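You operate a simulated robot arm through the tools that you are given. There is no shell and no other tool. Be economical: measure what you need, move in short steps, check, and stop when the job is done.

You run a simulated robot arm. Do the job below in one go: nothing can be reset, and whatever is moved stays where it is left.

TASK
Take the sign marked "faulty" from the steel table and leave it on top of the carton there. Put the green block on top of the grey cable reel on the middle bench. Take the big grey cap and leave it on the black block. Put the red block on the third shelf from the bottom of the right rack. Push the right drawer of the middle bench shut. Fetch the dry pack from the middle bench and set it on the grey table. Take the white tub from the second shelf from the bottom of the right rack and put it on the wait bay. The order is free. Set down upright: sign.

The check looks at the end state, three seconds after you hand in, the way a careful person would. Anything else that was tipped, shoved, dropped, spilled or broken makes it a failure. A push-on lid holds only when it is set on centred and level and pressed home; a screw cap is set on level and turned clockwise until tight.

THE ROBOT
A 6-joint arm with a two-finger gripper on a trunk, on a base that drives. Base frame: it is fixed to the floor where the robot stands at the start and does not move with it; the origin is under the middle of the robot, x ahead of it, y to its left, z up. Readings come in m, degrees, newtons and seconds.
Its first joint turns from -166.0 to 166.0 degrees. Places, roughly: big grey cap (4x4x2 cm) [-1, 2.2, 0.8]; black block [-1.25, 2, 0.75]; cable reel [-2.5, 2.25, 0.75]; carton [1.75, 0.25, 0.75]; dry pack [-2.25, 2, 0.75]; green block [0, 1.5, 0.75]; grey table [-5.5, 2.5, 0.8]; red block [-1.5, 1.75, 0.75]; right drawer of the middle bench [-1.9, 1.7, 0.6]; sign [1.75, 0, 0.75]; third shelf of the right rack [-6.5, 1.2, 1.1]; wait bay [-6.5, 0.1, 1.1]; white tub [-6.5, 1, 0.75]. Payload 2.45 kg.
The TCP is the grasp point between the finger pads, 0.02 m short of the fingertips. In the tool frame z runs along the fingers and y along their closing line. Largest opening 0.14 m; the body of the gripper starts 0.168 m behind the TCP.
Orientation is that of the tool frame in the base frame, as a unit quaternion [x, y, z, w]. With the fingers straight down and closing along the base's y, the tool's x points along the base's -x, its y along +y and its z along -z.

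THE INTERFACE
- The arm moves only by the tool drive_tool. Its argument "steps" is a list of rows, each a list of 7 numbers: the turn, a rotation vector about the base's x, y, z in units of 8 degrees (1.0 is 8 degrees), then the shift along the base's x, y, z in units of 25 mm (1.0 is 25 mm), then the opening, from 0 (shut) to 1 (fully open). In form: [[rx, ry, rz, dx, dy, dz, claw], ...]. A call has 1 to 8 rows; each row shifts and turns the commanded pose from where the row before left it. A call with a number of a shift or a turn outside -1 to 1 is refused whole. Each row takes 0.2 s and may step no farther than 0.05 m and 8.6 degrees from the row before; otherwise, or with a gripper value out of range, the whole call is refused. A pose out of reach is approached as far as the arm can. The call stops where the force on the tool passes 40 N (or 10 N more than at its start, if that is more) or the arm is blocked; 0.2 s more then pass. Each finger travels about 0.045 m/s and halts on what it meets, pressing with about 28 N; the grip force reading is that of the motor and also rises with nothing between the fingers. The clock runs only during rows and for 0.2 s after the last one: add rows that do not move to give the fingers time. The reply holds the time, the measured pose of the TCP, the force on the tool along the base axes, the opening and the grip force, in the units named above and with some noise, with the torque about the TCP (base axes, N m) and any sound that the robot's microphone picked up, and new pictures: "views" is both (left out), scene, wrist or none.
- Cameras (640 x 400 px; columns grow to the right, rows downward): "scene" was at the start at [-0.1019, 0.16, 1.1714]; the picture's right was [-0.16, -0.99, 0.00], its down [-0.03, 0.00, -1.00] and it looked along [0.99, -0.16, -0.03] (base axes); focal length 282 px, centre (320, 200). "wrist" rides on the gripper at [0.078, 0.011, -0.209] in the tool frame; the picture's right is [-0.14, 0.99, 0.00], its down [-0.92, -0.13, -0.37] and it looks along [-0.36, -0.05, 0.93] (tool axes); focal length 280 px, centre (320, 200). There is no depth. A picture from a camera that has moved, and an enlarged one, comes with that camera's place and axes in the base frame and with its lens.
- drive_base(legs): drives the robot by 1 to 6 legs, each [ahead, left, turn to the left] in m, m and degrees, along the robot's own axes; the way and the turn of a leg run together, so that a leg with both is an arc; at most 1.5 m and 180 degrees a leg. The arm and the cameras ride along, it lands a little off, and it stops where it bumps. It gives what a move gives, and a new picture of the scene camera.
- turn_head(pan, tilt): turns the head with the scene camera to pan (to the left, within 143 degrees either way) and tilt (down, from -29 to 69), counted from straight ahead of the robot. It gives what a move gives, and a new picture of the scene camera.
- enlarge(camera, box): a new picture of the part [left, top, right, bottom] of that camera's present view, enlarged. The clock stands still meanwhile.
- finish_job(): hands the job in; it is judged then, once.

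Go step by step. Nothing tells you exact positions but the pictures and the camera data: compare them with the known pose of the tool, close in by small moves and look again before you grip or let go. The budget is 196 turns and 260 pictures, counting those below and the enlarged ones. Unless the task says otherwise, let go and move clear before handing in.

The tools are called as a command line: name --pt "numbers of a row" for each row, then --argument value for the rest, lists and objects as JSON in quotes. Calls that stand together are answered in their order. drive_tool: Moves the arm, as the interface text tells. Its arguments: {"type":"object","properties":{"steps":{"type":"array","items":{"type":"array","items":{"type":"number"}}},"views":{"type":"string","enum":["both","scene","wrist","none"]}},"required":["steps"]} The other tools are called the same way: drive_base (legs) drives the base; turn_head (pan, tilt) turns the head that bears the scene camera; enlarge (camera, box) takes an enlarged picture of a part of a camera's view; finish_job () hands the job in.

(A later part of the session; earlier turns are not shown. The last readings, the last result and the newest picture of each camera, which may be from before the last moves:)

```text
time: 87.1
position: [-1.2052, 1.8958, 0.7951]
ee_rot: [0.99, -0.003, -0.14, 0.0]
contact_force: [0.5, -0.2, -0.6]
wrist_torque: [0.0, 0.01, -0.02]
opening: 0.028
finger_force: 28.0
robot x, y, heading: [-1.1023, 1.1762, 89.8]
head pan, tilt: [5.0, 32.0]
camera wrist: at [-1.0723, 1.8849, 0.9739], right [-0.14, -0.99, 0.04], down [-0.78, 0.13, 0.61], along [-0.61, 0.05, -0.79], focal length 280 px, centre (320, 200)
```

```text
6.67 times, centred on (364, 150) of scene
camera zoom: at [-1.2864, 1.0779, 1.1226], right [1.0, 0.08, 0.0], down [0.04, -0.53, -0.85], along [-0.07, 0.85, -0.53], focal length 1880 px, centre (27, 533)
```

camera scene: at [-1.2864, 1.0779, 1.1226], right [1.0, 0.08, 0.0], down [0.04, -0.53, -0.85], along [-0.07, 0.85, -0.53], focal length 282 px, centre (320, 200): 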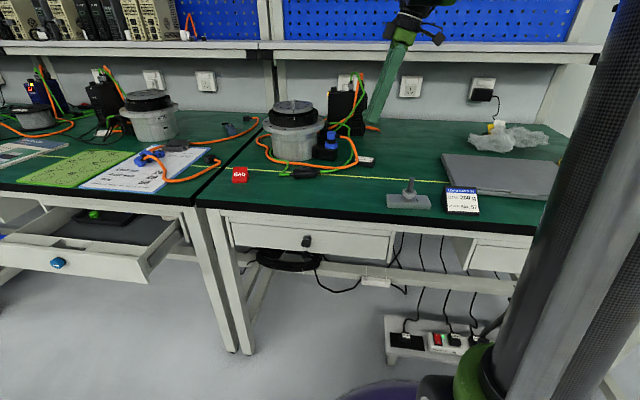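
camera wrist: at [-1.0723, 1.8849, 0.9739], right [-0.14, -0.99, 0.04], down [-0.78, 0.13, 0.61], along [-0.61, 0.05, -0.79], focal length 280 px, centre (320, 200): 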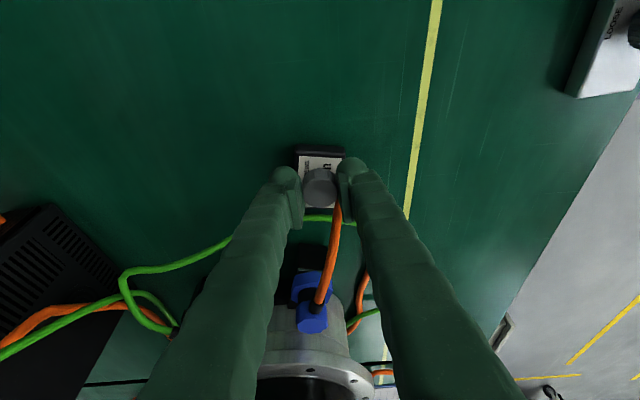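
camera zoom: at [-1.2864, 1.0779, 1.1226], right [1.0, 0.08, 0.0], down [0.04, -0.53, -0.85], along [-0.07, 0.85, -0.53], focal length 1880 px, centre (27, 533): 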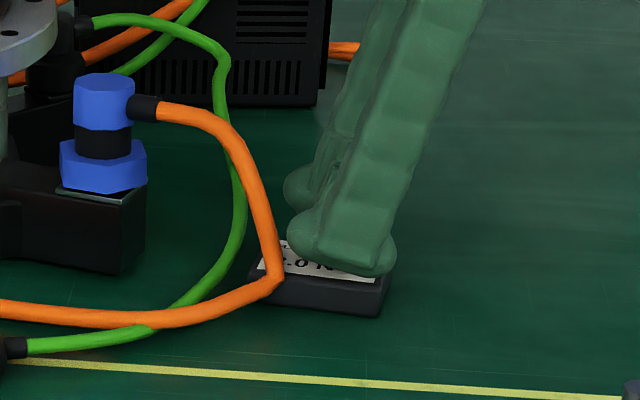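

drive_tool --pt "0 0 0 0 0 -0.08 0.15" --pt "0 0 0 0 0 -0.08 0.15" --views "none"

drive_tool --pt "0 0 0 0 0 -0.08 0.15" --pt "0 0 0 0 0 -0.04 0.15" --views "none"

```text
time: 87.7
position: [-1.2045, 1.8949, 0.7915]
ee_rot: [0.99, -0.003, -0.14, 0.0]
contact_force: [-0.6, -0.1, -0.1]
wrist_torque: [-0.01, 0.03, 0.01]
opening: 0.028
finger_force: 28.5
robot x, y, heading: [-1.0967, 1.1768, 89.6]
head pan, tilt: [5.0, 32.0]
```

```text
time: 88.3
position: [-1.205, 1.8957, 0.7881]
ee_rot: [0.99, -0.003, -0.14, 0.001]
contact_force: [-0.5, 0.2, 1.8]
wrist_torque: [0.06, 0.07, 0.0]
opening: 0.0279
finger_force: 28.4
robot x, y, heading: [-1.1012, 1.1741, 89.3]
head pan, tilt: [5.0, 32.0]
```

drive_tool --pt "0 0 0 0 0 -0.03 0.15" --pt "0 0 0 0 0 0 0.24" --pt "0 0 0 0 0 0 0.28" --pt "0 0 0 0 0 0 0.3" --views "wrist"

enlarge --camera "scene" --box '[316, 120, 412, 180]'

```text
time: 89.3
position: [-1.205, 1.8948, 0.787]
ee_rot: [0.99, -0.003, -0.14, 0.001]
contact_force: [0.1, -0.1, -0.8]
wrist_torque: [0.0, 0.03, 0.0]
opening: 0.0419
finger_force: 0.1
robot x, y, heading: [-1.1005, 1.177, 89.9]
head pan, tilt: [5.0, 32.0]
camera wrist: at [-1.0723, 1.8849, 0.9664], right [-0.14, -0.99, 0.04], down [-0.78, 0.13, 0.61], along [-0.61, 0.05, -0.79], focal length 280 px, centre (320, 200)
```

wrist: 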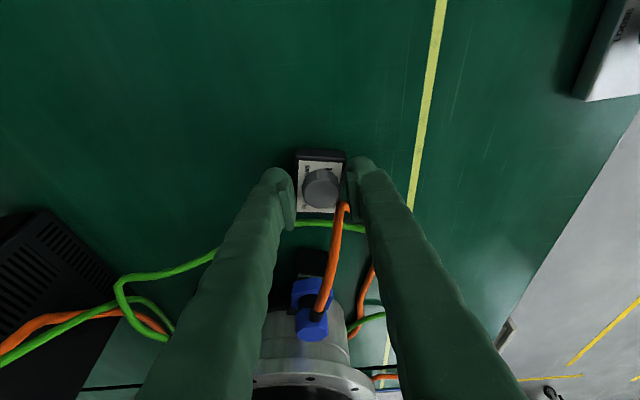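

```text
6.67 times, centred on (364, 150) of scene
camera zoom: at [-1.2864, 1.0779, 1.1226], right [1.0, 0.08, 0.0], down [0.04, -0.53, -0.85], along [-0.07, 0.85, -0.53], focal length 1880 px, centre (27, 533)
```

zoom: 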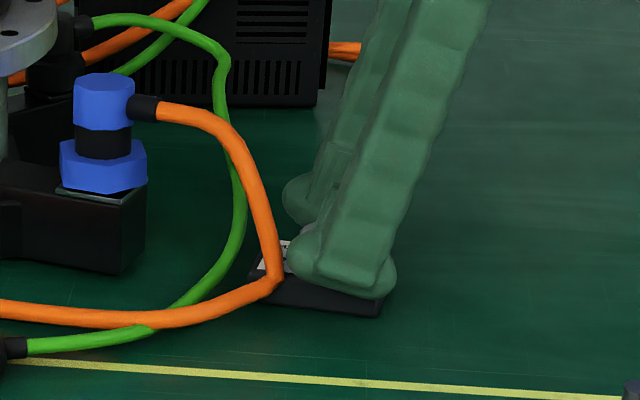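

Cap rests on the block. Lifting straight up and checking.

drive_tool --pt "0 0 0 0 0 0.5 0.32" --pt "0 0 0 0 0 1 0.32" --pt "0 0 0 0.3 0 1 0.32" --pt "0 0 0 0.5 0 1 0.4" --pt "0 0 0 0.5 0 1 0.5" --pt "0 0 0 0.5 0 1 0.6" --views "wrist"

enlarge --camera "scene" --box '[316, 120, 412, 180]'

```text
time: 90.7
position: [-1.1597, 1.8945, 0.9258]
ee_rot: [0.99, -0.003, -0.14, 0.0]
contact_force: [0.4, -0.3, -0.2]
wrist_torque: [-0.02, -0.01, -0.01]
opening: 0.0843
finger_force: 0.0
robot x, y, heading: [-1.0995, 1.1763, 89.6]
head pan, tilt: [5.0, 32.0]
camera wrist: at [-1.0267, 1.8845, 1.1048], right [-0.14, -0.99, 0.04], down [-0.78, 0.13, 0.61], along [-0.61, 0.05, -0.79], focal length 280 px, centre (320, 200)
```

wrist: 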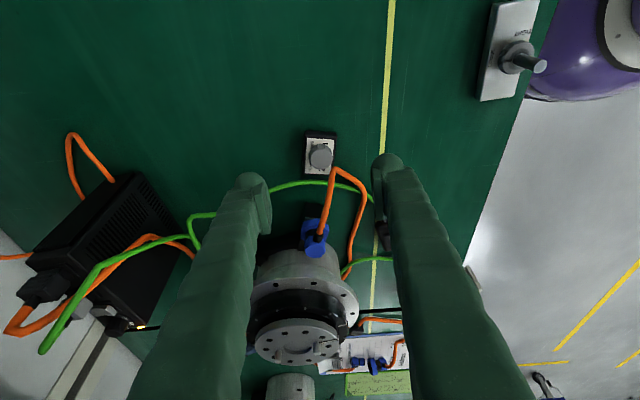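

```text
6.67 times, centred on (364, 150) of scene
camera zoom: at [-1.2864, 1.0779, 1.1226], right [1.0, 0.08, 0.0], down [0.04, -0.53, -0.85], along [-0.07, 0.85, -0.53], focal length 1880 px, centre (27, 533)
```

zoom: 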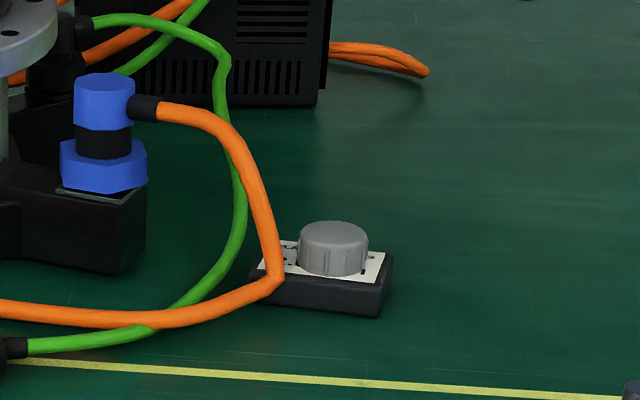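

Cap done. I'll restore the tool orientation, retract, and drive around to the right side of the load-stand table for the green block.

drive_tool --pt "0 0 -1 0 -0.5 1 1" --pt "0 0 -1 0 -0.5 1 1" --pt "0 0 -1 0 -0.5 1 1" --pt "0 0 -1 0 -0.5 1 1" --pt "0 0 -1 0 -0.5 1 1" --pt "0 0 -1 0.5 -0.5 1 1" --views "none"

drive_tool --pt "0 0 -1 0 -0.5 0.5 1" --pt "0 0 -1 0 -0.5 0.5 1" --pt "0 0 -1 0 -0.5 0.5 1" --pt "0 0 -1 0 -0.5 0.5 1" --pt "0 0 -1 0 -0.5 0.5 1" --pt "-1 0 0 0.5 -0.5 0 1" --pt "-1 0 0 0 -0.5 0 1" --views "none"

drive_base --legs '[[-0.65, 0, 0], [0, -1.4, 0], [0, -0.45, 0]]'

```text
time: 92.1
position: [-1.1459, 1.8201, 1.0776]
ee_rot: [0.903, -0.407, -0.127, -0.057]
contact_force: [0.2, 0.5, -0.3]
wrist_torque: [-0.04, 0.02, 0.0]
opening: 0.1401
finger_force: 0.0
robot x, y, heading: [-1.1034, 1.1796, 89.3]
head pan, tilt: [5.0, 32.0]
```

```text
time: 93.7
position: [-1.1334, 1.7324, 1.1369]
ee_rot: [0.716, -0.698, -0.004, 0.004]
contact_force: [0.5, -0.5, 0.3]
wrist_torque: [0.09, -0.01, 0.03]
opening: 0.1401
finger_force: 0.1
robot x, y, heading: [-1.1028, 1.1738, 89.6]
head pan, tilt: [5.0, 32.0]
```

```text
time: 106.0
position: [0.6942, 1.045, 1.1373]
ee_rot: [0.709, -0.706, -0.004, 0.003]
contact_force: [-0.3, 0.6, 0.0]
wrist_torque: [0.0, 0.0, -0.01]
opening: 0.1401
finger_force: 0.1
robot x, y, heading: [0.7127, 0.489, 88.4]
head pan, tilt: [5.0, 32.0]
camera scene: at [0.5256, 0.3928, 1.1226], right [1.0, 0.06, 0.0], down [0.03, -0.53, -0.85], along [-0.05, 0.85, -0.53], focal length 282 px, centre (320, 200)
```

scene: 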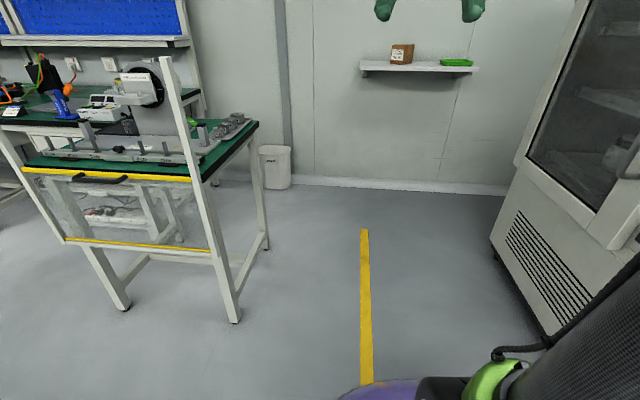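

I can now see some green behind the arch. I'll tuck the arm, turn to face −x and slide up alongside the table.

drive_tool --pt "0 0 0 0 -1 0.5 1" --pt "0 0 0 0 -1 0.5 1" --pt "0 0 0 0 -1 0.5 1" --pt "0 0 0 0 -1 0.5 1" --pt "0 0 0 0 -1 0.5 1" --views "none"

drive_base --legs '[[0, 0, 91.6], [0, -1.2, 0]]'

turn_head --pan -5 --tilt 28

drive_tool --pt "0 0 0 0 0 0 1" --views "wrist"

```text
time: 107.2
position: [0.6967, 0.9206, 1.1993]
ee_rot: [0.709, -0.706, -0.003, 0.002]
contact_force: [-0.8, 1.2, 0.4]
wrist_torque: [-0.02, -0.02, 0.0]
opening: 0.14
finger_force: 0.1
robot x, y, heading: [0.7138, 0.4867, 88.2]
head pan, tilt: [5.0, 32.0]
```

```text
time: 117.2
position: [0.2807, 1.6431, 1.1998]
ee_rot: [1.0, 0.017, -0.001, 0.005]
contact_force: [-0.5, 0.6, -1.1]
wrist_torque: [0.01, -0.01, 0.0]
opening: 0.1399
finger_force: 0.0
robot x, y, heading: [0.7155, 1.6756, -179.9]
head pan, tilt: [5.0, 32.0]
camera scene: at [0.8124, 1.4927, 1.1226], right [-0.09, 1.0, 0.0], down [0.53, 0.05, -0.85], along [-0.84, -0.08, -0.53], focal length 282 px, centre (320, 200)
```

scene: 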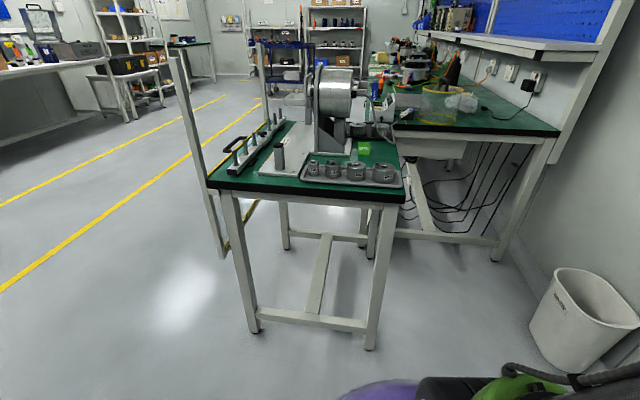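

```text
time: 117.9
position: [0.2809, 1.6425, 1.2002]
ee_rot: [1.0, 0.019, 0.0, 0.005]
contact_force: [-0.1, -1.0, -0.7]
wrist_torque: [-0.01, 0.05, -0.02]
opening: 0.1402
finger_force: 0.1
robot x, y, heading: [0.7128, 1.6766, -180.0]
head pan, tilt: [-5.0, 28.0]
camera scene: at [0.8107, 1.5084, 1.1289], right [0.08, 1.0, 0.0], down [0.47, -0.04, -0.88], along [-0.88, 0.07, -0.47], focal length 282 px, centre (320, 200)
```

scene: 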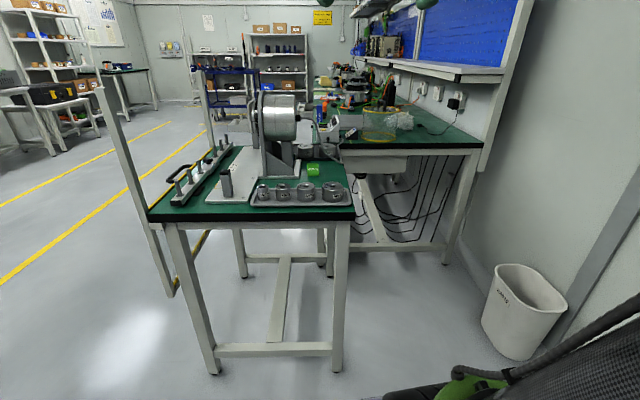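

```text
time: 118.3
position: [0.2817, 1.6431, 1.2004]
ee_rot: [1.0, 0.018, -0.001, 0.004]
contact_force: [0.5, 0.0, -0.9]
wrist_torque: [0.0, -0.01, 0.05]
opening: 0.1403
finger_force: 0.0
robot x, y, heading: [0.7158, 1.6762, -180.0]
head pan, tilt: [-5.0, 28.0]
camera wrist: at [0.3597, 1.6382, 1.4083], right [-0.1, -0.99, 0.01], down [-0.92, 0.1, 0.37], along [-0.37, 0.03, -0.93], focal length 280 px, centre (320, 200)
```

wrist: 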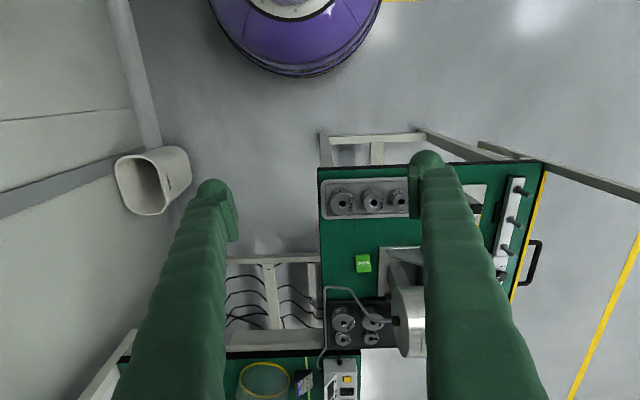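

enlarge --camera "scene" --box '[220, 80, 380, 220]'

enlarge --camera "wrist" --box '[300, 150, 460, 370]'

```text
2.86 times, centred on (300, 150) of scene
camera zoom: at [0.8107, 1.5085, 1.1289], right [0.08, 1.0, 0.0], down [0.47, -0.04, -0.88], along [-0.88, 0.07, -0.47], focal length 806 px, centre (377, 343)
```

zoom: 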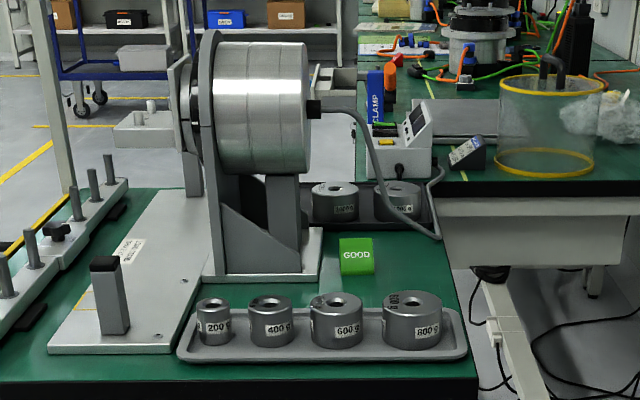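

```text
1.82 times, centred on (380, 260) of wrist
camera zoom: at [0.3597, 1.6382, 1.4083], right [-0.1, -0.99, 0.01], down [-0.92, 0.1, 0.37], along [-0.37, 0.03, -0.93], focal length 510 px, centre (211, 91)
```

zoom: 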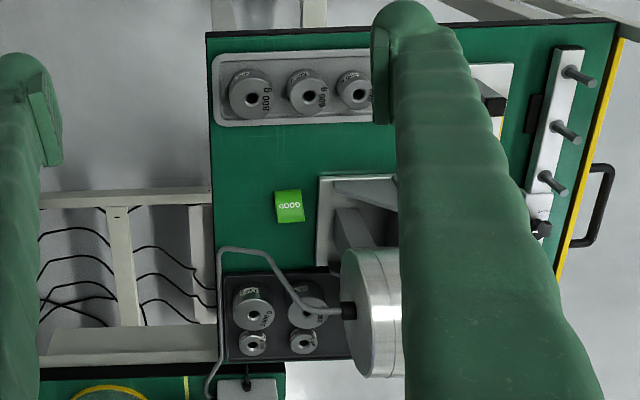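

It's the GOOD block at about (-0.085, 1.56), accessible from this side. I'll lean the tool back toward the robot (32°) to keep clear of the motor, close fingers partly, and approach.

drive_tool --pt "0 1 0 -1 -0.5 -0.6 0.8" --pt "0 1 0 -1 -0.5 -0.8 0.7" --pt "0 1 0 -1 -0.5 -1 0.6" --pt "0 1 0 -1 -0.5 -1 0.55" --pt "0 0 0 -1 -0.5 -1 0.5" --pt "0 0 0 -1 -0.5 -1 0.45" --pt "0 0 0 -1 -0.2 -1 0.45" --pt "0 0 0 -1 0 -1 0.45" --views "wrist"

enlarge --camera "scene" --box '[220, 80, 380, 220]'

```text
time: 120.1
position: [0.0828, 1.5625, 1.0134]
ee_rot: [0.961, 0.019, -0.276, 0.0]
contact_force: [0.1, 0.5, -0.8]
wrist_torque: [0.02, 0.02, 0.02]
opening: 0.0628
finger_force: 0.1
robot x, y, heading: [0.7122, 1.6748, -179.6]
head pan, tilt: [-5.0, 28.0]
camera wrist: at [0.2595, 1.5585, 1.1486], right [-0.08, -0.99, 0.06], down [-0.59, 0.1, 0.8], along [-0.8, 0.03, -0.59], focal length 280 px, centre (320, 200)
```

wrist: 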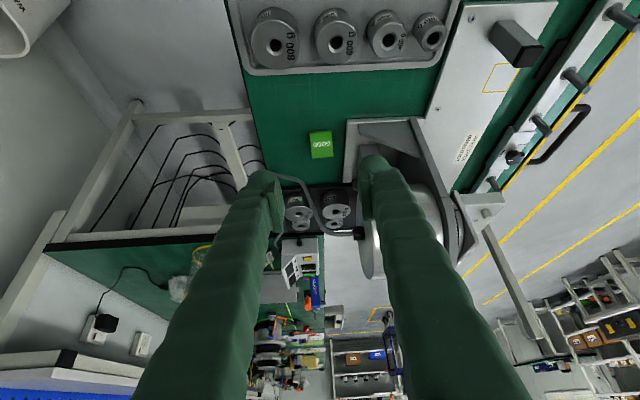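

```text
2.86 times, centred on (300, 150) of scene
camera zoom: at [0.8108, 1.5085, 1.1289], right [0.08, 1.0, 0.0], down [0.47, -0.04, -0.88], along [-0.88, 0.07, -0.47], focal length 806 px, centre (377, 343)
```

zoom: 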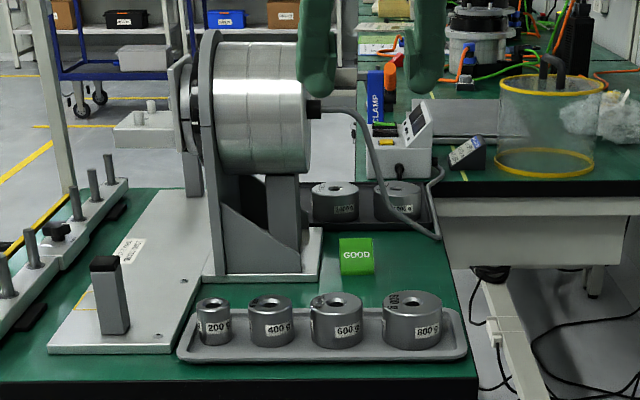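

drive_tool --pt "0 0 0 -0.7 0.1 -1 0.45" --pt "0 0 0 -0.7 0 -1 0.45" --pt "0 0 0 -0.7 0 -1 0.45" --pt "0 0 0 -0.7 0 -1 0.45" --pt "0 0 0 -0.7 0 -1 0.45" --pt "0 0 0 -0.7 0 -1 0.45" --pt "0 0 0 -0.7 0 -1 0.45" --pt "0 0 0 -0.7 0 -1 0.45" --views "wrist"

enlarge --camera "scene" --box '[260, 110, 356, 180]'

```text
time: 121.9
position: [-0.0577, 1.5653, 0.8143]
ee_rot: [0.961, 0.019, -0.276, -0.001]
contact_force: [0.4, 0.0, 0.7]
wrist_torque: [0.02, 0.01, 0.02]
opening: 0.0632
finger_force: 0.0
robot x, y, heading: [0.716, 1.677, -179.7]
head pan, tilt: [-5.0, 28.0]
camera wrist: at [0.1188, 1.5605, 0.95], right [-0.08, -0.99, 0.06], down [-0.59, 0.1, 0.8], along [-0.8, 0.03, -0.59], focal length 280 px, centre (320, 200)
```

wrist: 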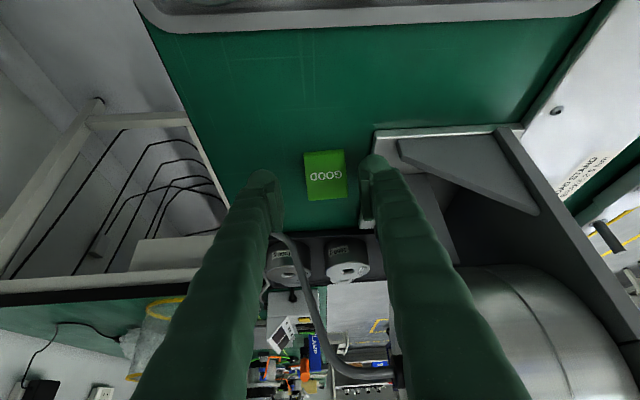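

```text
5.71 times, centred on (308, 145) of scene
camera zoom: at [0.8107, 1.5085, 1.1289], right [0.08, 1.0, 0.0], down [0.47, -0.04, -0.88], along [-0.88, 0.07, -0.47], focal length 1611 px, centre (389, 514)
```

zoom: 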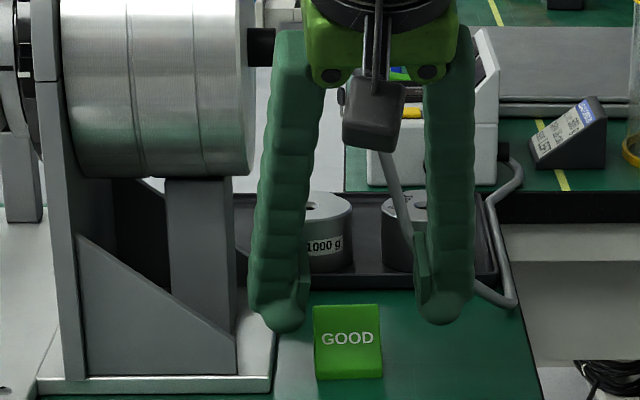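

drive_tool --pt "0 0 0 -0.7 -0.1 -0.5 0.45" --pt "0 0 0 -0.7 0 -0.5 0.45" --views "wrist"

enlarge --camera "scene" --box '[260, 110, 356, 180]'

```text
time: 122.5
position: [-0.0942, 1.5638, 0.7912]
ee_rot: [0.961, 0.019, -0.276, 0.0]
contact_force: [0.2, -0.1, 0.5]
wrist_torque: [-0.01, 0.0, 0.02]
opening: 0.063
finger_force: 0.1
robot x, y, heading: [0.7154, 1.6802, -179.6]
head pan, tilt: [-5.0, 28.0]
camera wrist: at [0.0822, 1.558, 0.9256], right [-0.08, -0.99, 0.06], down [-0.59, 0.1, 0.8], along [-0.8, 0.03, -0.59], focal length 280 px, centre (320, 200)
```

wrist: 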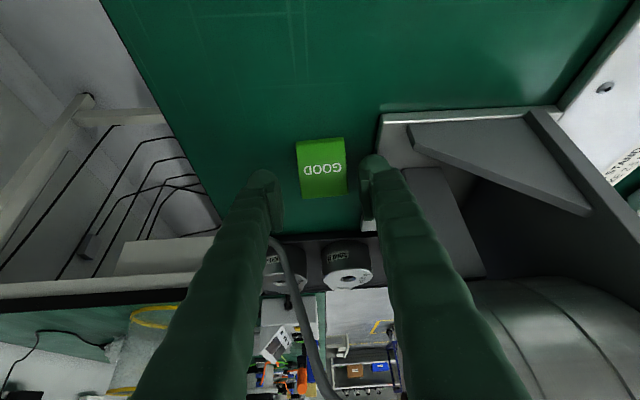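

```text
5.71 times, centred on (308, 145) of scene
camera zoom: at [0.8106, 1.5085, 1.1289], right [0.08, 1.0, 0.0], down [0.47, -0.04, -0.88], along [-0.88, 0.07, -0.47], focal length 1611 px, centre (389, 514)
```

zoom: 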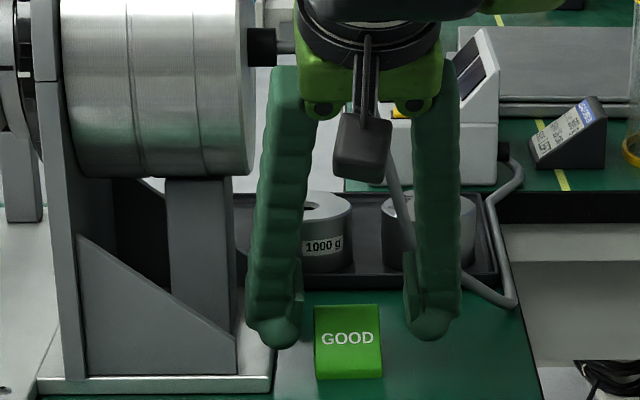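

drive_tool --pt "0 0 0 0.1 -0.08 -0.3 0.42" --pt "0 0 0 0 0 0 0.3" --pt "0 0 0 0 0 0 0.2" --pt "0 0 0 0 0 0 0.2" --pt "0 0 0 0 0 0 0.2" --views "wrist"

enlarge --camera "scene" --box '[260, 110, 356, 180]'

```text
time: 123.7
position: [-0.0916, 1.5609, 0.7825]
ee_rot: [0.961, 0.019, -0.277, -0.001]
contact_force: [0.8, 0.0, 0.3]
wrist_torque: [0.01, 0.0, -0.04]
opening: 0.0385
finger_force: 27.9
robot x, y, heading: [0.7109, 1.6701, -179.8]
head pan, tilt: [-5.0, 28.0]
camera wrist: at [0.0855, 1.5559, 0.9176], right [-0.08, -0.99, 0.06], down [-0.59, 0.1, 0.8], along [-0.8, 0.03, -0.59], focal length 280 px, centre (320, 200)
```

wrist: 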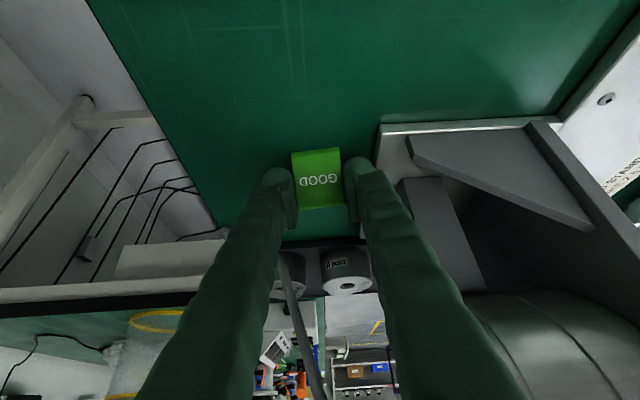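

```text
5.71 times, centred on (308, 145) of scene
camera zoom: at [0.8105, 1.5085, 1.1289], right [0.08, 1.0, 0.0], down [0.47, -0.04, -0.88], along [-0.88, 0.07, -0.47], focal length 1611 px, centre (389, 514)
```

zoom: 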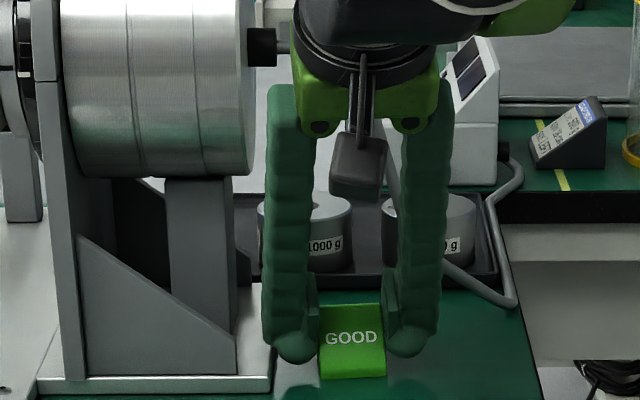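

The GOOD block is gripped (3.85 cm). Lifting it back along the approach and tucking the arm.

drive_tool --pt "0 0 0 0.3 0.1 0.6 0.2" --pt "0 0 0 0.7 0 1 0.2" --pt "0 0 0 0.7 0 1 0.2" --pt "0 0 0 0.7 0 1 0.2" --pt "0 0 0 0.7 0 1 0.2" --pt "0 0 0 0.7 0 1 0.2" --pt "0 0 0 0.7 0 1 0.2" --pt "0 0 0 0.7 0 1 0.2" --views "none"

drive_tool --pt "0 0 0 1 0 1 0.2" --pt "0 0 0 1 0 1 0.2" --pt "0 0 0 1 0 1 0.2" --pt "0 0 0 1 0 1 0.2" --pt "0 0 0 1 0 1 0.2" --pt "0 0 0 1 0 0.5 0.2" --pt "0 0 0 1 0 0 0.2" --pt "0 0 0 1 0 0 0.2" --views "wrist"

```text
time: 125.5
position: [0.039, 1.5644, 0.9709]
ee_rot: [0.961, 0.019, -0.276, 0.0]
contact_force: [0.8, -0.5, -0.1]
wrist_torque: [-0.01, -0.03, 0.0]
opening: 0.0381
finger_force: 28.2
robot x, y, heading: [0.7163, 1.6752, -179.8]
head pan, tilt: [-5.0, 28.0]
```

```text
time: 127.3
position: [0.2384, 1.5644, 1.1094]
ee_rot: [0.961, 0.018, -0.277, -0.001]
contact_force: [0.1, -0.1, 0.0]
wrist_torque: [-0.04, -0.01, -0.01]
opening: 0.0382
finger_force: 28.3
robot x, y, heading: [0.7119, 1.6749, -179.6]
head pan, tilt: [-5.0, 28.0]
camera wrist: at [0.4156, 1.5585, 1.2451], right [-0.08, -0.99, 0.06], down [-0.59, 0.1, 0.8], along [-0.8, 0.03, -0.59], focal length 280 px, centre (320, 200)
```

wrist: 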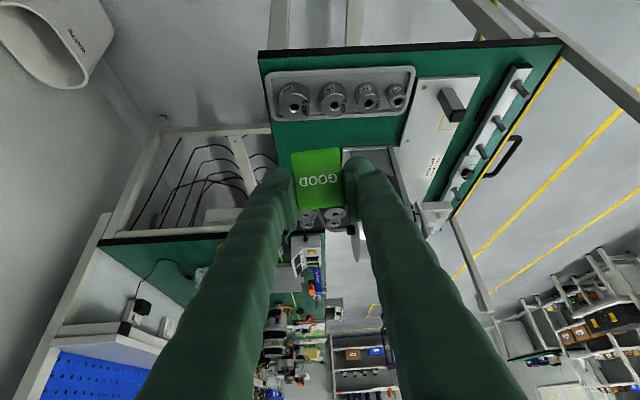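

drive_base --legs '[[0, 1.2, 0], [1.5, 0, 0], [1.5, 0, 0]]'

turn_head --pan -70 --tilt 22

```text
time: 147.3
position: [-2.7475, 0.3253, 1.1093]
ee_rot: [0.961, 0.022, -0.276, 0.0]
contact_force: [0.4, 0.7, -1.2]
wrist_torque: [0.0, -0.01, -0.04]
opening: 0.0382
finger_force: 27.6
robot x, y, heading: [-2.2748, 0.4388, -179.3]
head pan, tilt: [-5.0, 28.0]
camera scene: at [-2.1748, 0.2738, 1.1289], right [0.08, 1.0, 0.0], down [0.47, -0.04, -0.88], along [-0.88, 0.07, -0.47], focal length 282 px, centre (320, 200)
```

scene: 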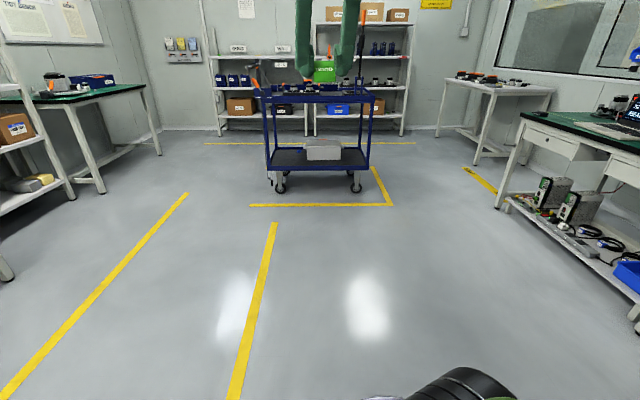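

```text
time: 148.7
position: [-2.7481, 0.3251, 1.1106]
ee_rot: [0.961, 0.022, -0.277, 0.0]
contact_force: [0.0, 0.1, -0.8]
wrist_torque: [0.0, 0.01, 0.0]
opening: 0.0383
finger_force: 27.5
robot x, y, heading: [-2.2782, 0.4414, -179.4]
head pan, tilt: [-70.0, 22.0]
camera scene: at [-2.1166, 0.3537, 1.1385], right [0.94, 0.35, 0.0], down [0.13, -0.35, -0.93], along [-0.33, 0.87, -0.37], focal length 282 px, centre (320, 200)
```

scene: 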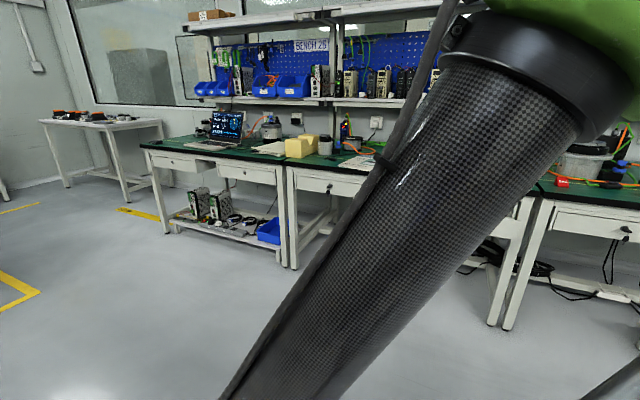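

drive_base --legs '[[0, 0, -90.6]]'

turn_head --pan 0 --tilt 25

enlarge --camera "scene" --box '[140, 60, 500, 285]'

```text
time: 152.9
position: [-2.3829, 0.9146, 1.1088]
ee_rot: [0.691, -0.668, -0.194, -0.197]
contact_force: [0.7, 0.1, -1.4]
wrist_torque: [0.0, -0.01, -0.02]
opening: 0.0384
finger_force: 27.8
robot x, y, heading: [-2.274, 0.4414, 90.2]
head pan, tilt: [-70.0, 22.0]
camera scene: at [-2.364, 0.2818, 1.1385], right [0.34, -0.94, 0.0], down [-0.35, -0.13, -0.93], along [0.87, 0.31, -0.37], focal length 282 px, centre (320, 200)
```

scene: 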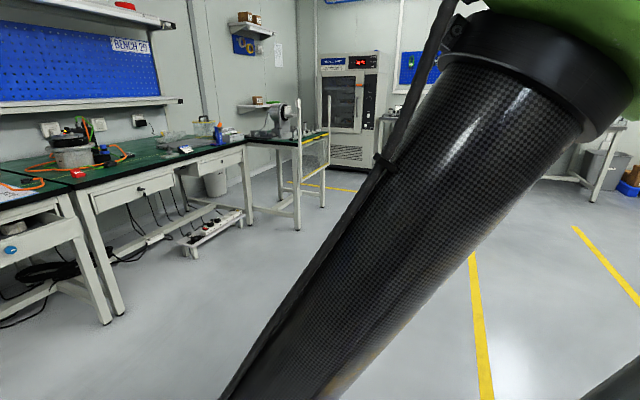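

```text
time: 154.4
position: [-2.3831, 0.9155, 1.1097]
ee_rot: [0.691, -0.668, -0.194, -0.197]
contact_force: [0.5, -0.1, 0.4]
wrist_torque: [0.01, -0.02, 0.01]
opening: 0.0383
finger_force: 28.0
robot x, y, heading: [-2.2774, 0.4415, 90.0]
head pan, tilt: [0.0, 25.0]
camera scene: at [-2.451, 0.3424, 1.1337], right [1.0, 0.0, 0.0], down [0.0, -0.42, -0.91], along [0.0, 0.91, -0.42], focal length 282 px, centre (320, 200)
```

scene: 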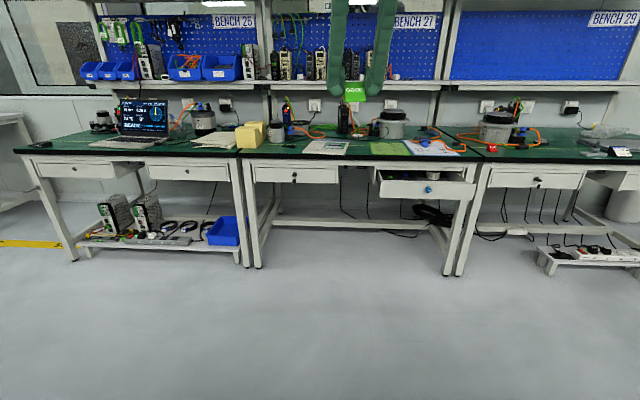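

```text
1.78 times, centred on (320, 172) of scene
camera zoom: at [-2.451, 0.3424, 1.1337], right [1.0, 0.0, 0.0], down [0.0, -0.42, -0.91], along [0.0, 0.91, -0.42], focal length 501 px, centre (320, 249)
```

zoom: 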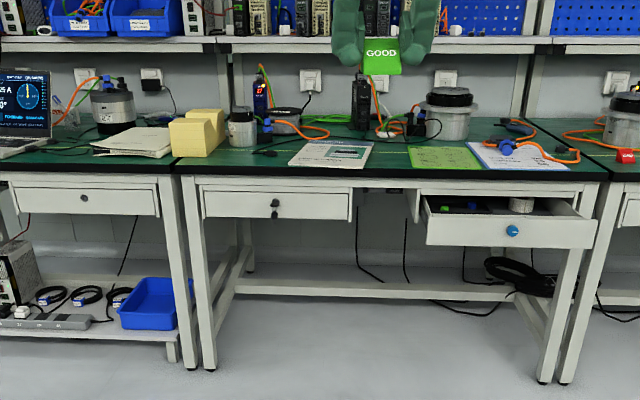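

drive_base --legs '[[0.72, 0.2, 0]]'

turn_head --pan 0 --tilt 30

enlarge --camera "scene" --box '[200, 50, 480, 225]'

drive_tool --pt "0 0 0.2 0 0 0 0.2" --views "wrist"

```text
time: 158.4
position: [-2.596, 1.6373, 1.1093]
ee_rot: [0.696, -0.663, -0.195, -0.195]
contact_force: [0.0, -0.4, 0.0]
wrist_torque: [-0.02, 0.02, -0.01]
opening: 0.0384
finger_force: 28.0
robot x, y, heading: [-2.4817, 1.1635, 90.6]
head pan, tilt: [0.0, 25.0]
camera scene: at [-2.6559, 1.0643, 1.1337], right [1.0, 0.01, 0.0], down [0.0, -0.42, -0.91], along [-0.01, 0.91, -0.42], focal length 282 px, centre (320, 200)
```

scene: 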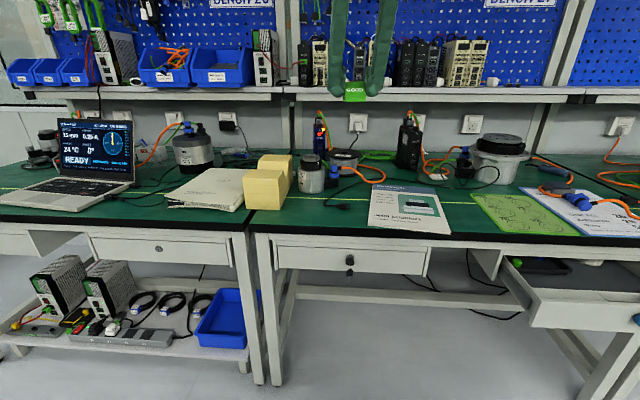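

```text
time: 159.1
position: [-2.5961, 1.637, 1.1108]
ee_rot: [0.696, -0.663, -0.196, -0.196]
contact_force: [-0.2, 0.2, 0.3]
wrist_torque: [0.03, 0.0, 0.03]
opening: 0.0384
finger_force: 28.4
robot x, y, heading: [-2.479, 1.1623, 90.6]
head pan, tilt: [0.0, 30.0]
camera scene: at [-2.6559, 1.0626, 1.1258], right [1.0, 0.01, 0.0], down [0.01, -0.5, -0.87], along [-0.01, 0.87, -0.5], focal length 282 px, centre (320, 200)
```

scene: 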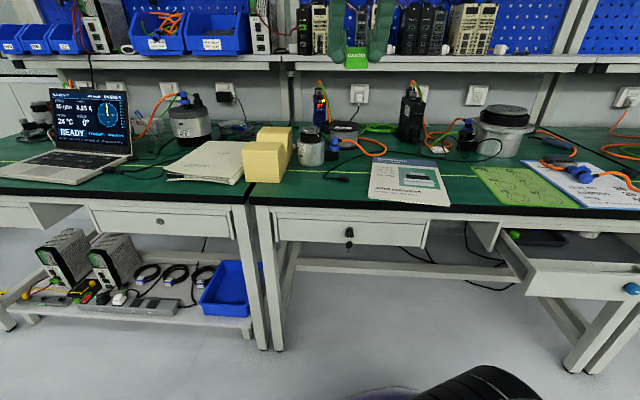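

```text
2.29 times, centred on (340, 138) of scene
camera zoom: at [-2.6559, 1.0626, 1.1258], right [1.0, 0.01, 0.0], down [0.01, -0.5, -0.87], along [-0.01, 0.87, -0.5], focal length 645 px, centre (274, 343)
```

zoom: 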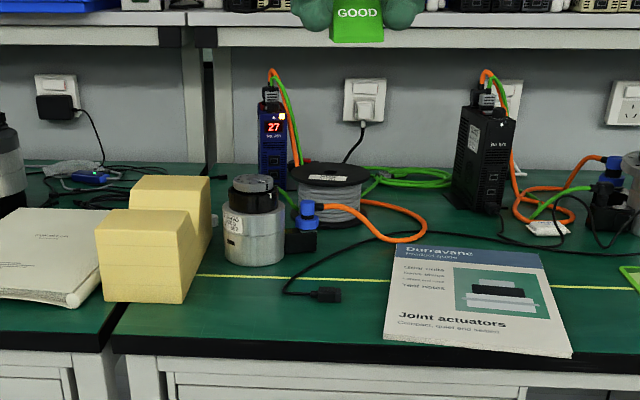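

```text
time: 159.5
position: [-2.5953, 1.6374, 1.11]
ee_rot: [0.704, -0.653, -0.2, -0.193]
contact_force: [-0.4, 0.0, 0.6]
wrist_torque: [-0.01, 0.0, -0.02]
opening: 0.0383
finger_force: 28.2
robot x, y, heading: [-2.479, 1.1626, 90.7]
head pan, tilt: [0.0, 30.0]
camera wrist: at [-2.5957, 1.4608, 1.2451], right [-1.0, 0.04, 0.06], down [0.08, 0.59, 0.8], along [0.0, 0.81, -0.59], focal length 280 px, centre (320, 200)
```

wrist: 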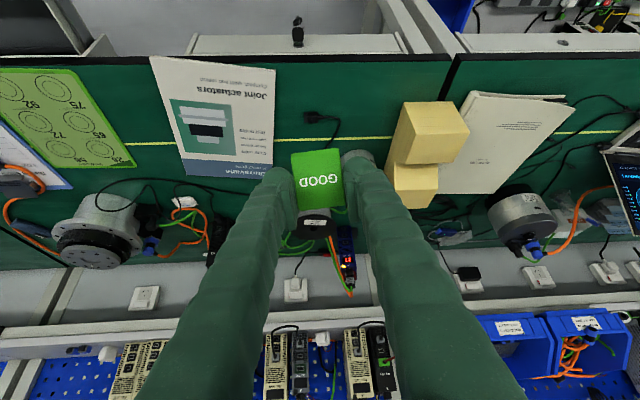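

The reel is at about (-2.57, 2.19), top z≈0.82. I'll bring the block in above it under the shelf edge, in stages.

drive_tool --pt "0 0 -0.5 0.12 1 -0.2 0.2" --pt "0 0 0 0.12 1 -0.2 0.2" --pt "0 0 0 0.12 1 -0.2 0.2" --pt "0 0 0 0.12 1 -0.2 0.2" --pt "0 0 0 0.12 1 -0.2 0.2" --pt "0 0 0 0.12 1 -0.4 0.2" --pt "0 0 0 0.12 1 -0.4 0.2" --pt "0 0 0 0.12 1 -0.4 0.2" --views "none"

drive_tool --pt "0 0 0 0 1 -0.4 0.2" --pt "0 0 0 0 1 -0.4 0.2" --pt "0 0 0 0 1 -0.4 0.2" --pt "0 0 0 0 1 -0.4 0.2" --pt "0 0 0 0 1 -0.4 0.2" --pt "0 0 0 0 1 -0.4 0.2" --pt "0 0 0 0 1 -0.4 0.2" --pt "0 0 0 0 1 0 0.2" --views "wrist"

enlarge --camera "scene" --box '[280, 70, 400, 180]'

```text
time: 161.3
position: [-2.5713, 1.837, 1.0538]
ee_rot: [0.681, -0.677, -0.192, -0.199]
contact_force: [-1.1, -0.1, 0.1]
wrist_torque: [0.03, -0.01, 0.01]
opening: 0.0382
finger_force: 28.0
robot x, y, heading: [-2.4796, 1.1632, 90.6]
head pan, tilt: [0.0, 30.0]
```

```text
time: 163.1
position: [-2.571, 2.0379, 0.9842]
ee_rot: [0.682, -0.677, -0.193, -0.2]
contact_force: [-0.4, 0.4, -0.6]
wrist_torque: [0.02, 0.0, 0.03]
opening: 0.0381
finger_force: 28.3
robot x, y, heading: [-2.4814, 1.1639, 90.8]
head pan, tilt: [0.0, 30.0]
camera wrist: at [-2.5829, 1.8614, 1.1193], right [-0.99, 0.11, 0.06], down [0.12, 0.58, 0.8], along [0.06, 0.8, -0.59], focal length 280 px, centre (320, 200)
```

wrist: 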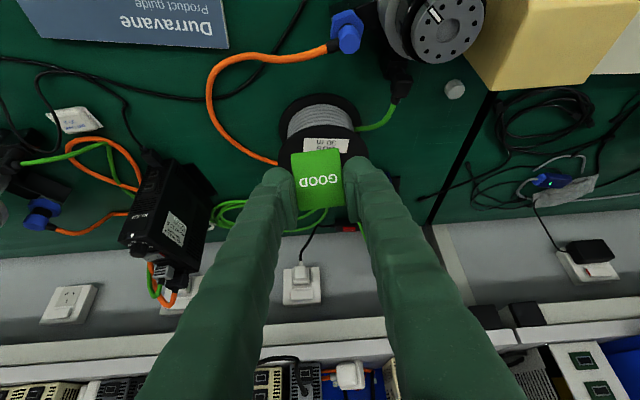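

```text
3.64 times, centred on (340, 125) of scene
camera zoom: at [-2.6559, 1.0626, 1.1257], right [1.0, 0.01, 0.0], down [0.01, -0.5, -0.87], along [-0.01, 0.87, -0.5], focal length 1025 px, centre (247, 473)
```

zoom: 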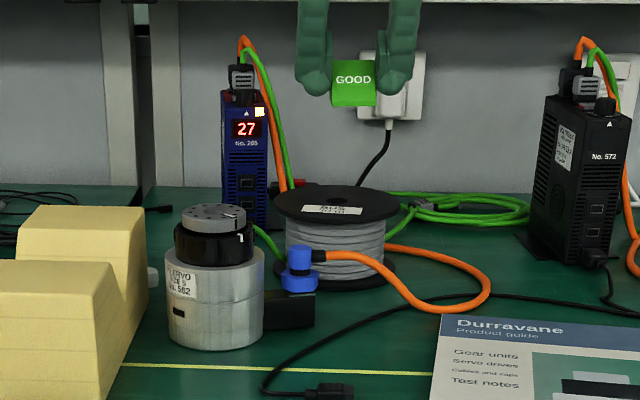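

Reel top centre is about (-2.572, 2.155), z≈0.827. Moving over it.

drive_tool --pt "0 0 0 0 1 -0.4 0.2" --pt "0 0 0 0 1 -0.4 0.2" --pt "0 0 0 0 1 -0.4 0.2" --pt "0 0 0 0 1 -0.4 0.2" --pt "0 0 0 0 0.56 -0.8 0.2" --pt "0 0 0 0 0 -0.8 0.2" --views "wrist"

enlarge --camera "scene" --box '[280, 70, 400, 180]'

```text
time: 164.5
position: [-2.5729, 2.1528, 0.904]
ee_rot: [0.682, -0.677, -0.192, -0.199]
contact_force: [1.2, -0.6, -0.1]
wrist_torque: [-0.02, 0.0, 0.02]
opening: 0.0381
finger_force: 28.4
robot x, y, heading: [-2.4807, 1.164, 90.2]
head pan, tilt: [0.0, 30.0]
camera wrist: at [-2.5849, 1.9764, 1.0392], right [-0.99, 0.11, 0.06], down [0.12, 0.58, 0.8], along [0.06, 0.8, -0.59], focal length 280 px, centre (320, 200)
```

wrist: 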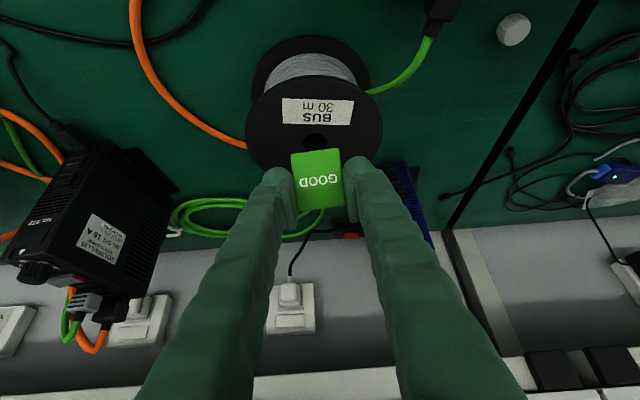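

```text
3.64 times, centred on (340, 125) of scene
camera zoom: at [-2.6559, 1.0628, 1.1257], right [1.0, 0.01, 0.0], down [0.01, -0.5, -0.87], along [-0.01, 0.87, -0.5], focal length 1025 px, centre (247, 473)
```

zoom: 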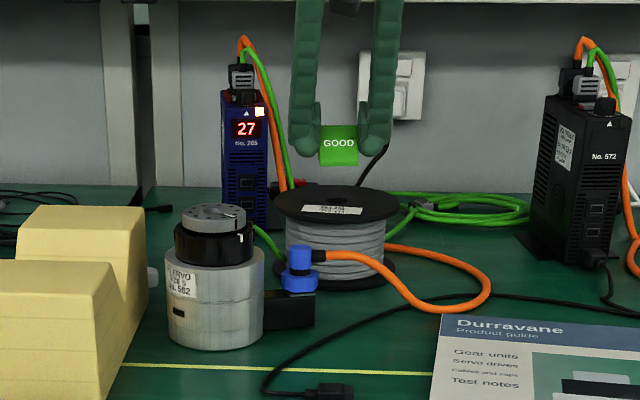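

drive_tool --pt "0 0 0 0.06 0.52 -0.8 0.2" --pt "0 0 0 0 0 -0.5 0.2" --pt "0 0 0 0 0 -0.2 0.2" --views "wrist"

enlarge --camera "scene" --box '[310, 100, 370, 155]'

```text
time: 165.3
position: [-2.5713, 2.1668, 0.8663]
ee_rot: [0.681, -0.678, -0.191, -0.199]
contact_force: [-0.7, -0.7, 0.0]
wrist_torque: [-0.01, 0.0, 0.02]
opening: 0.0383
finger_force: 27.7
robot x, y, heading: [-2.4784, 1.162, 90.5]
head pan, tilt: [0.0, 30.0]
camera wrist: at [-2.583, 1.9891, 1.0022], right [-0.99, 0.11, 0.06], down [0.12, 0.59, 0.8], along [0.06, 0.8, -0.59], focal length 280 px, centre (320, 200)
```

wrist: 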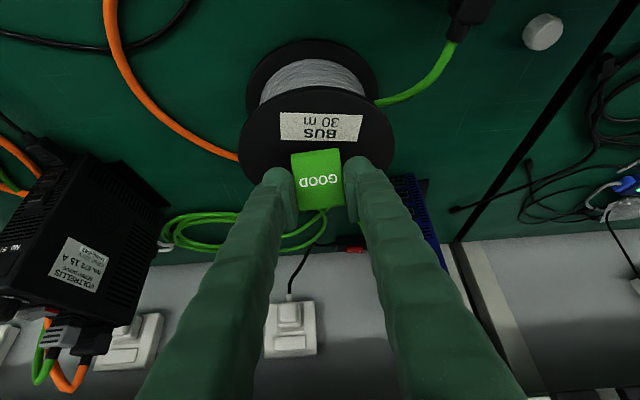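

```text
7.27 times, centred on (340, 128) of scene
camera zoom: at [-2.6559, 1.0629, 1.1257], right [1.0, 0.01, 0.0], down [0.01, -0.5, -0.87], along [-0.01, 0.87, -0.5], focal length 2051 px, centre (174, 727)
```

zoom: 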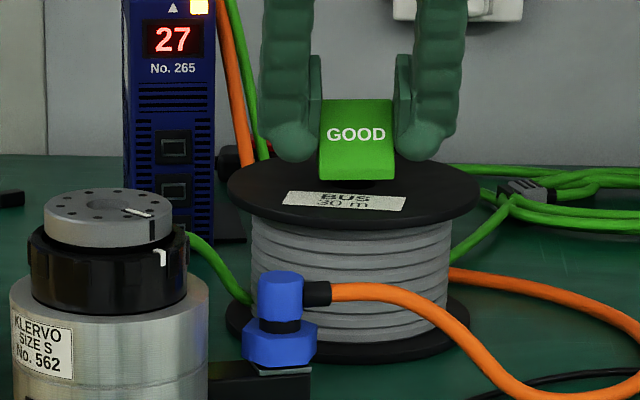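

drive_tool --pt "0 0 0 0 0 -0.1 0.2" --pt "0 0 0 0 0 -0.1 0.2" --views "none"

drive_tool --pt "0 0 0 0 0 -0.1 0.2" --pt "0 0 0 0 0 -0.08 0.2" --views "none"

drive_tool --pt "0 0 0 0 0 -0.06 0.2" --pt "0 0 0 0 0 -0.04 0.2" --views "wrist"

enlarge --camera "scene" --box '[310, 100, 370, 155]'

```text
time: 165.9
position: [-2.5699, 2.1653, 0.8626]
ee_rot: [0.682, -0.678, -0.19, -0.199]
contact_force: [0.6, 0.3, -0.5]
wrist_torque: [-0.03, 0.02, 0.0]
opening: 0.0381
finger_force: 27.4
robot x, y, heading: [-2.4815, 1.1638, 90.7]
head pan, tilt: [0.0, 30.0]
```

```text
time: 166.5
position: [-2.5707, 2.1652, 0.8582]
ee_rot: [0.681, -0.678, -0.191, -0.199]
contact_force: [0.2, 4.9, 19.5]
wrist_torque: [0.08, 0.08, -0.03]
opening: 0.0387
finger_force: 27.2
robot x, y, heading: [-2.4832, 1.1632, 90.7]
head pan, tilt: [0.0, 30.0]
```

```text
time: 167.1
position: [-2.5696, 2.1632, 0.8565]
ee_rot: [0.681, -0.678, -0.192, -0.2]
contact_force: [1.2, 4.5, 19.5]
wrist_torque: [0.17, -0.01, 0.01]
opening: 0.0383
finger_force: 27.8
robot x, y, heading: [-2.4767, 1.162, 90.5]
head pan, tilt: [0.0, 30.0]
camera wrist: at [-2.583, 1.9875, 0.9913], right [-0.99, 0.11, 0.06], down [0.12, 0.58, 0.8], along [0.06, 0.8, -0.59], focal length 280 px, centre (320, 200)
```

wrist: 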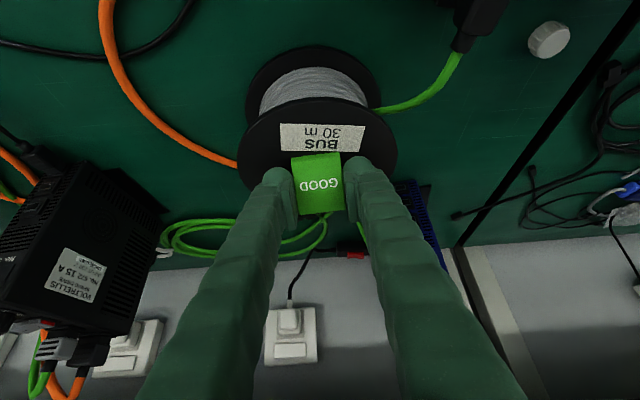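

```text
7.27 times, centred on (340, 128) of scene
camera zoom: at [-2.6558, 1.0623, 1.1257], right [1.0, 0.01, 0.0], down [0.01, -0.5, -0.87], along [-0.01, 0.87, -0.5], focal length 2051 px, centre (174, 727)
```

zoom: 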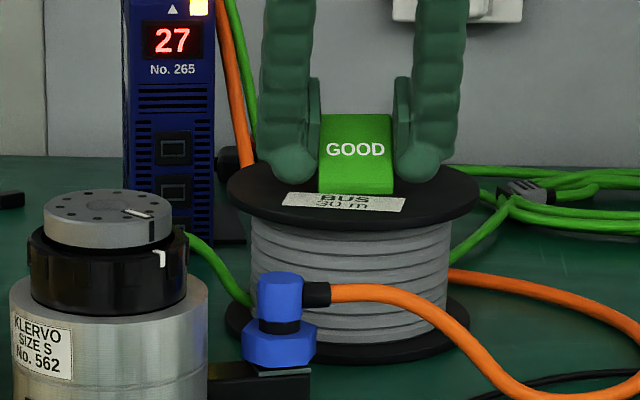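

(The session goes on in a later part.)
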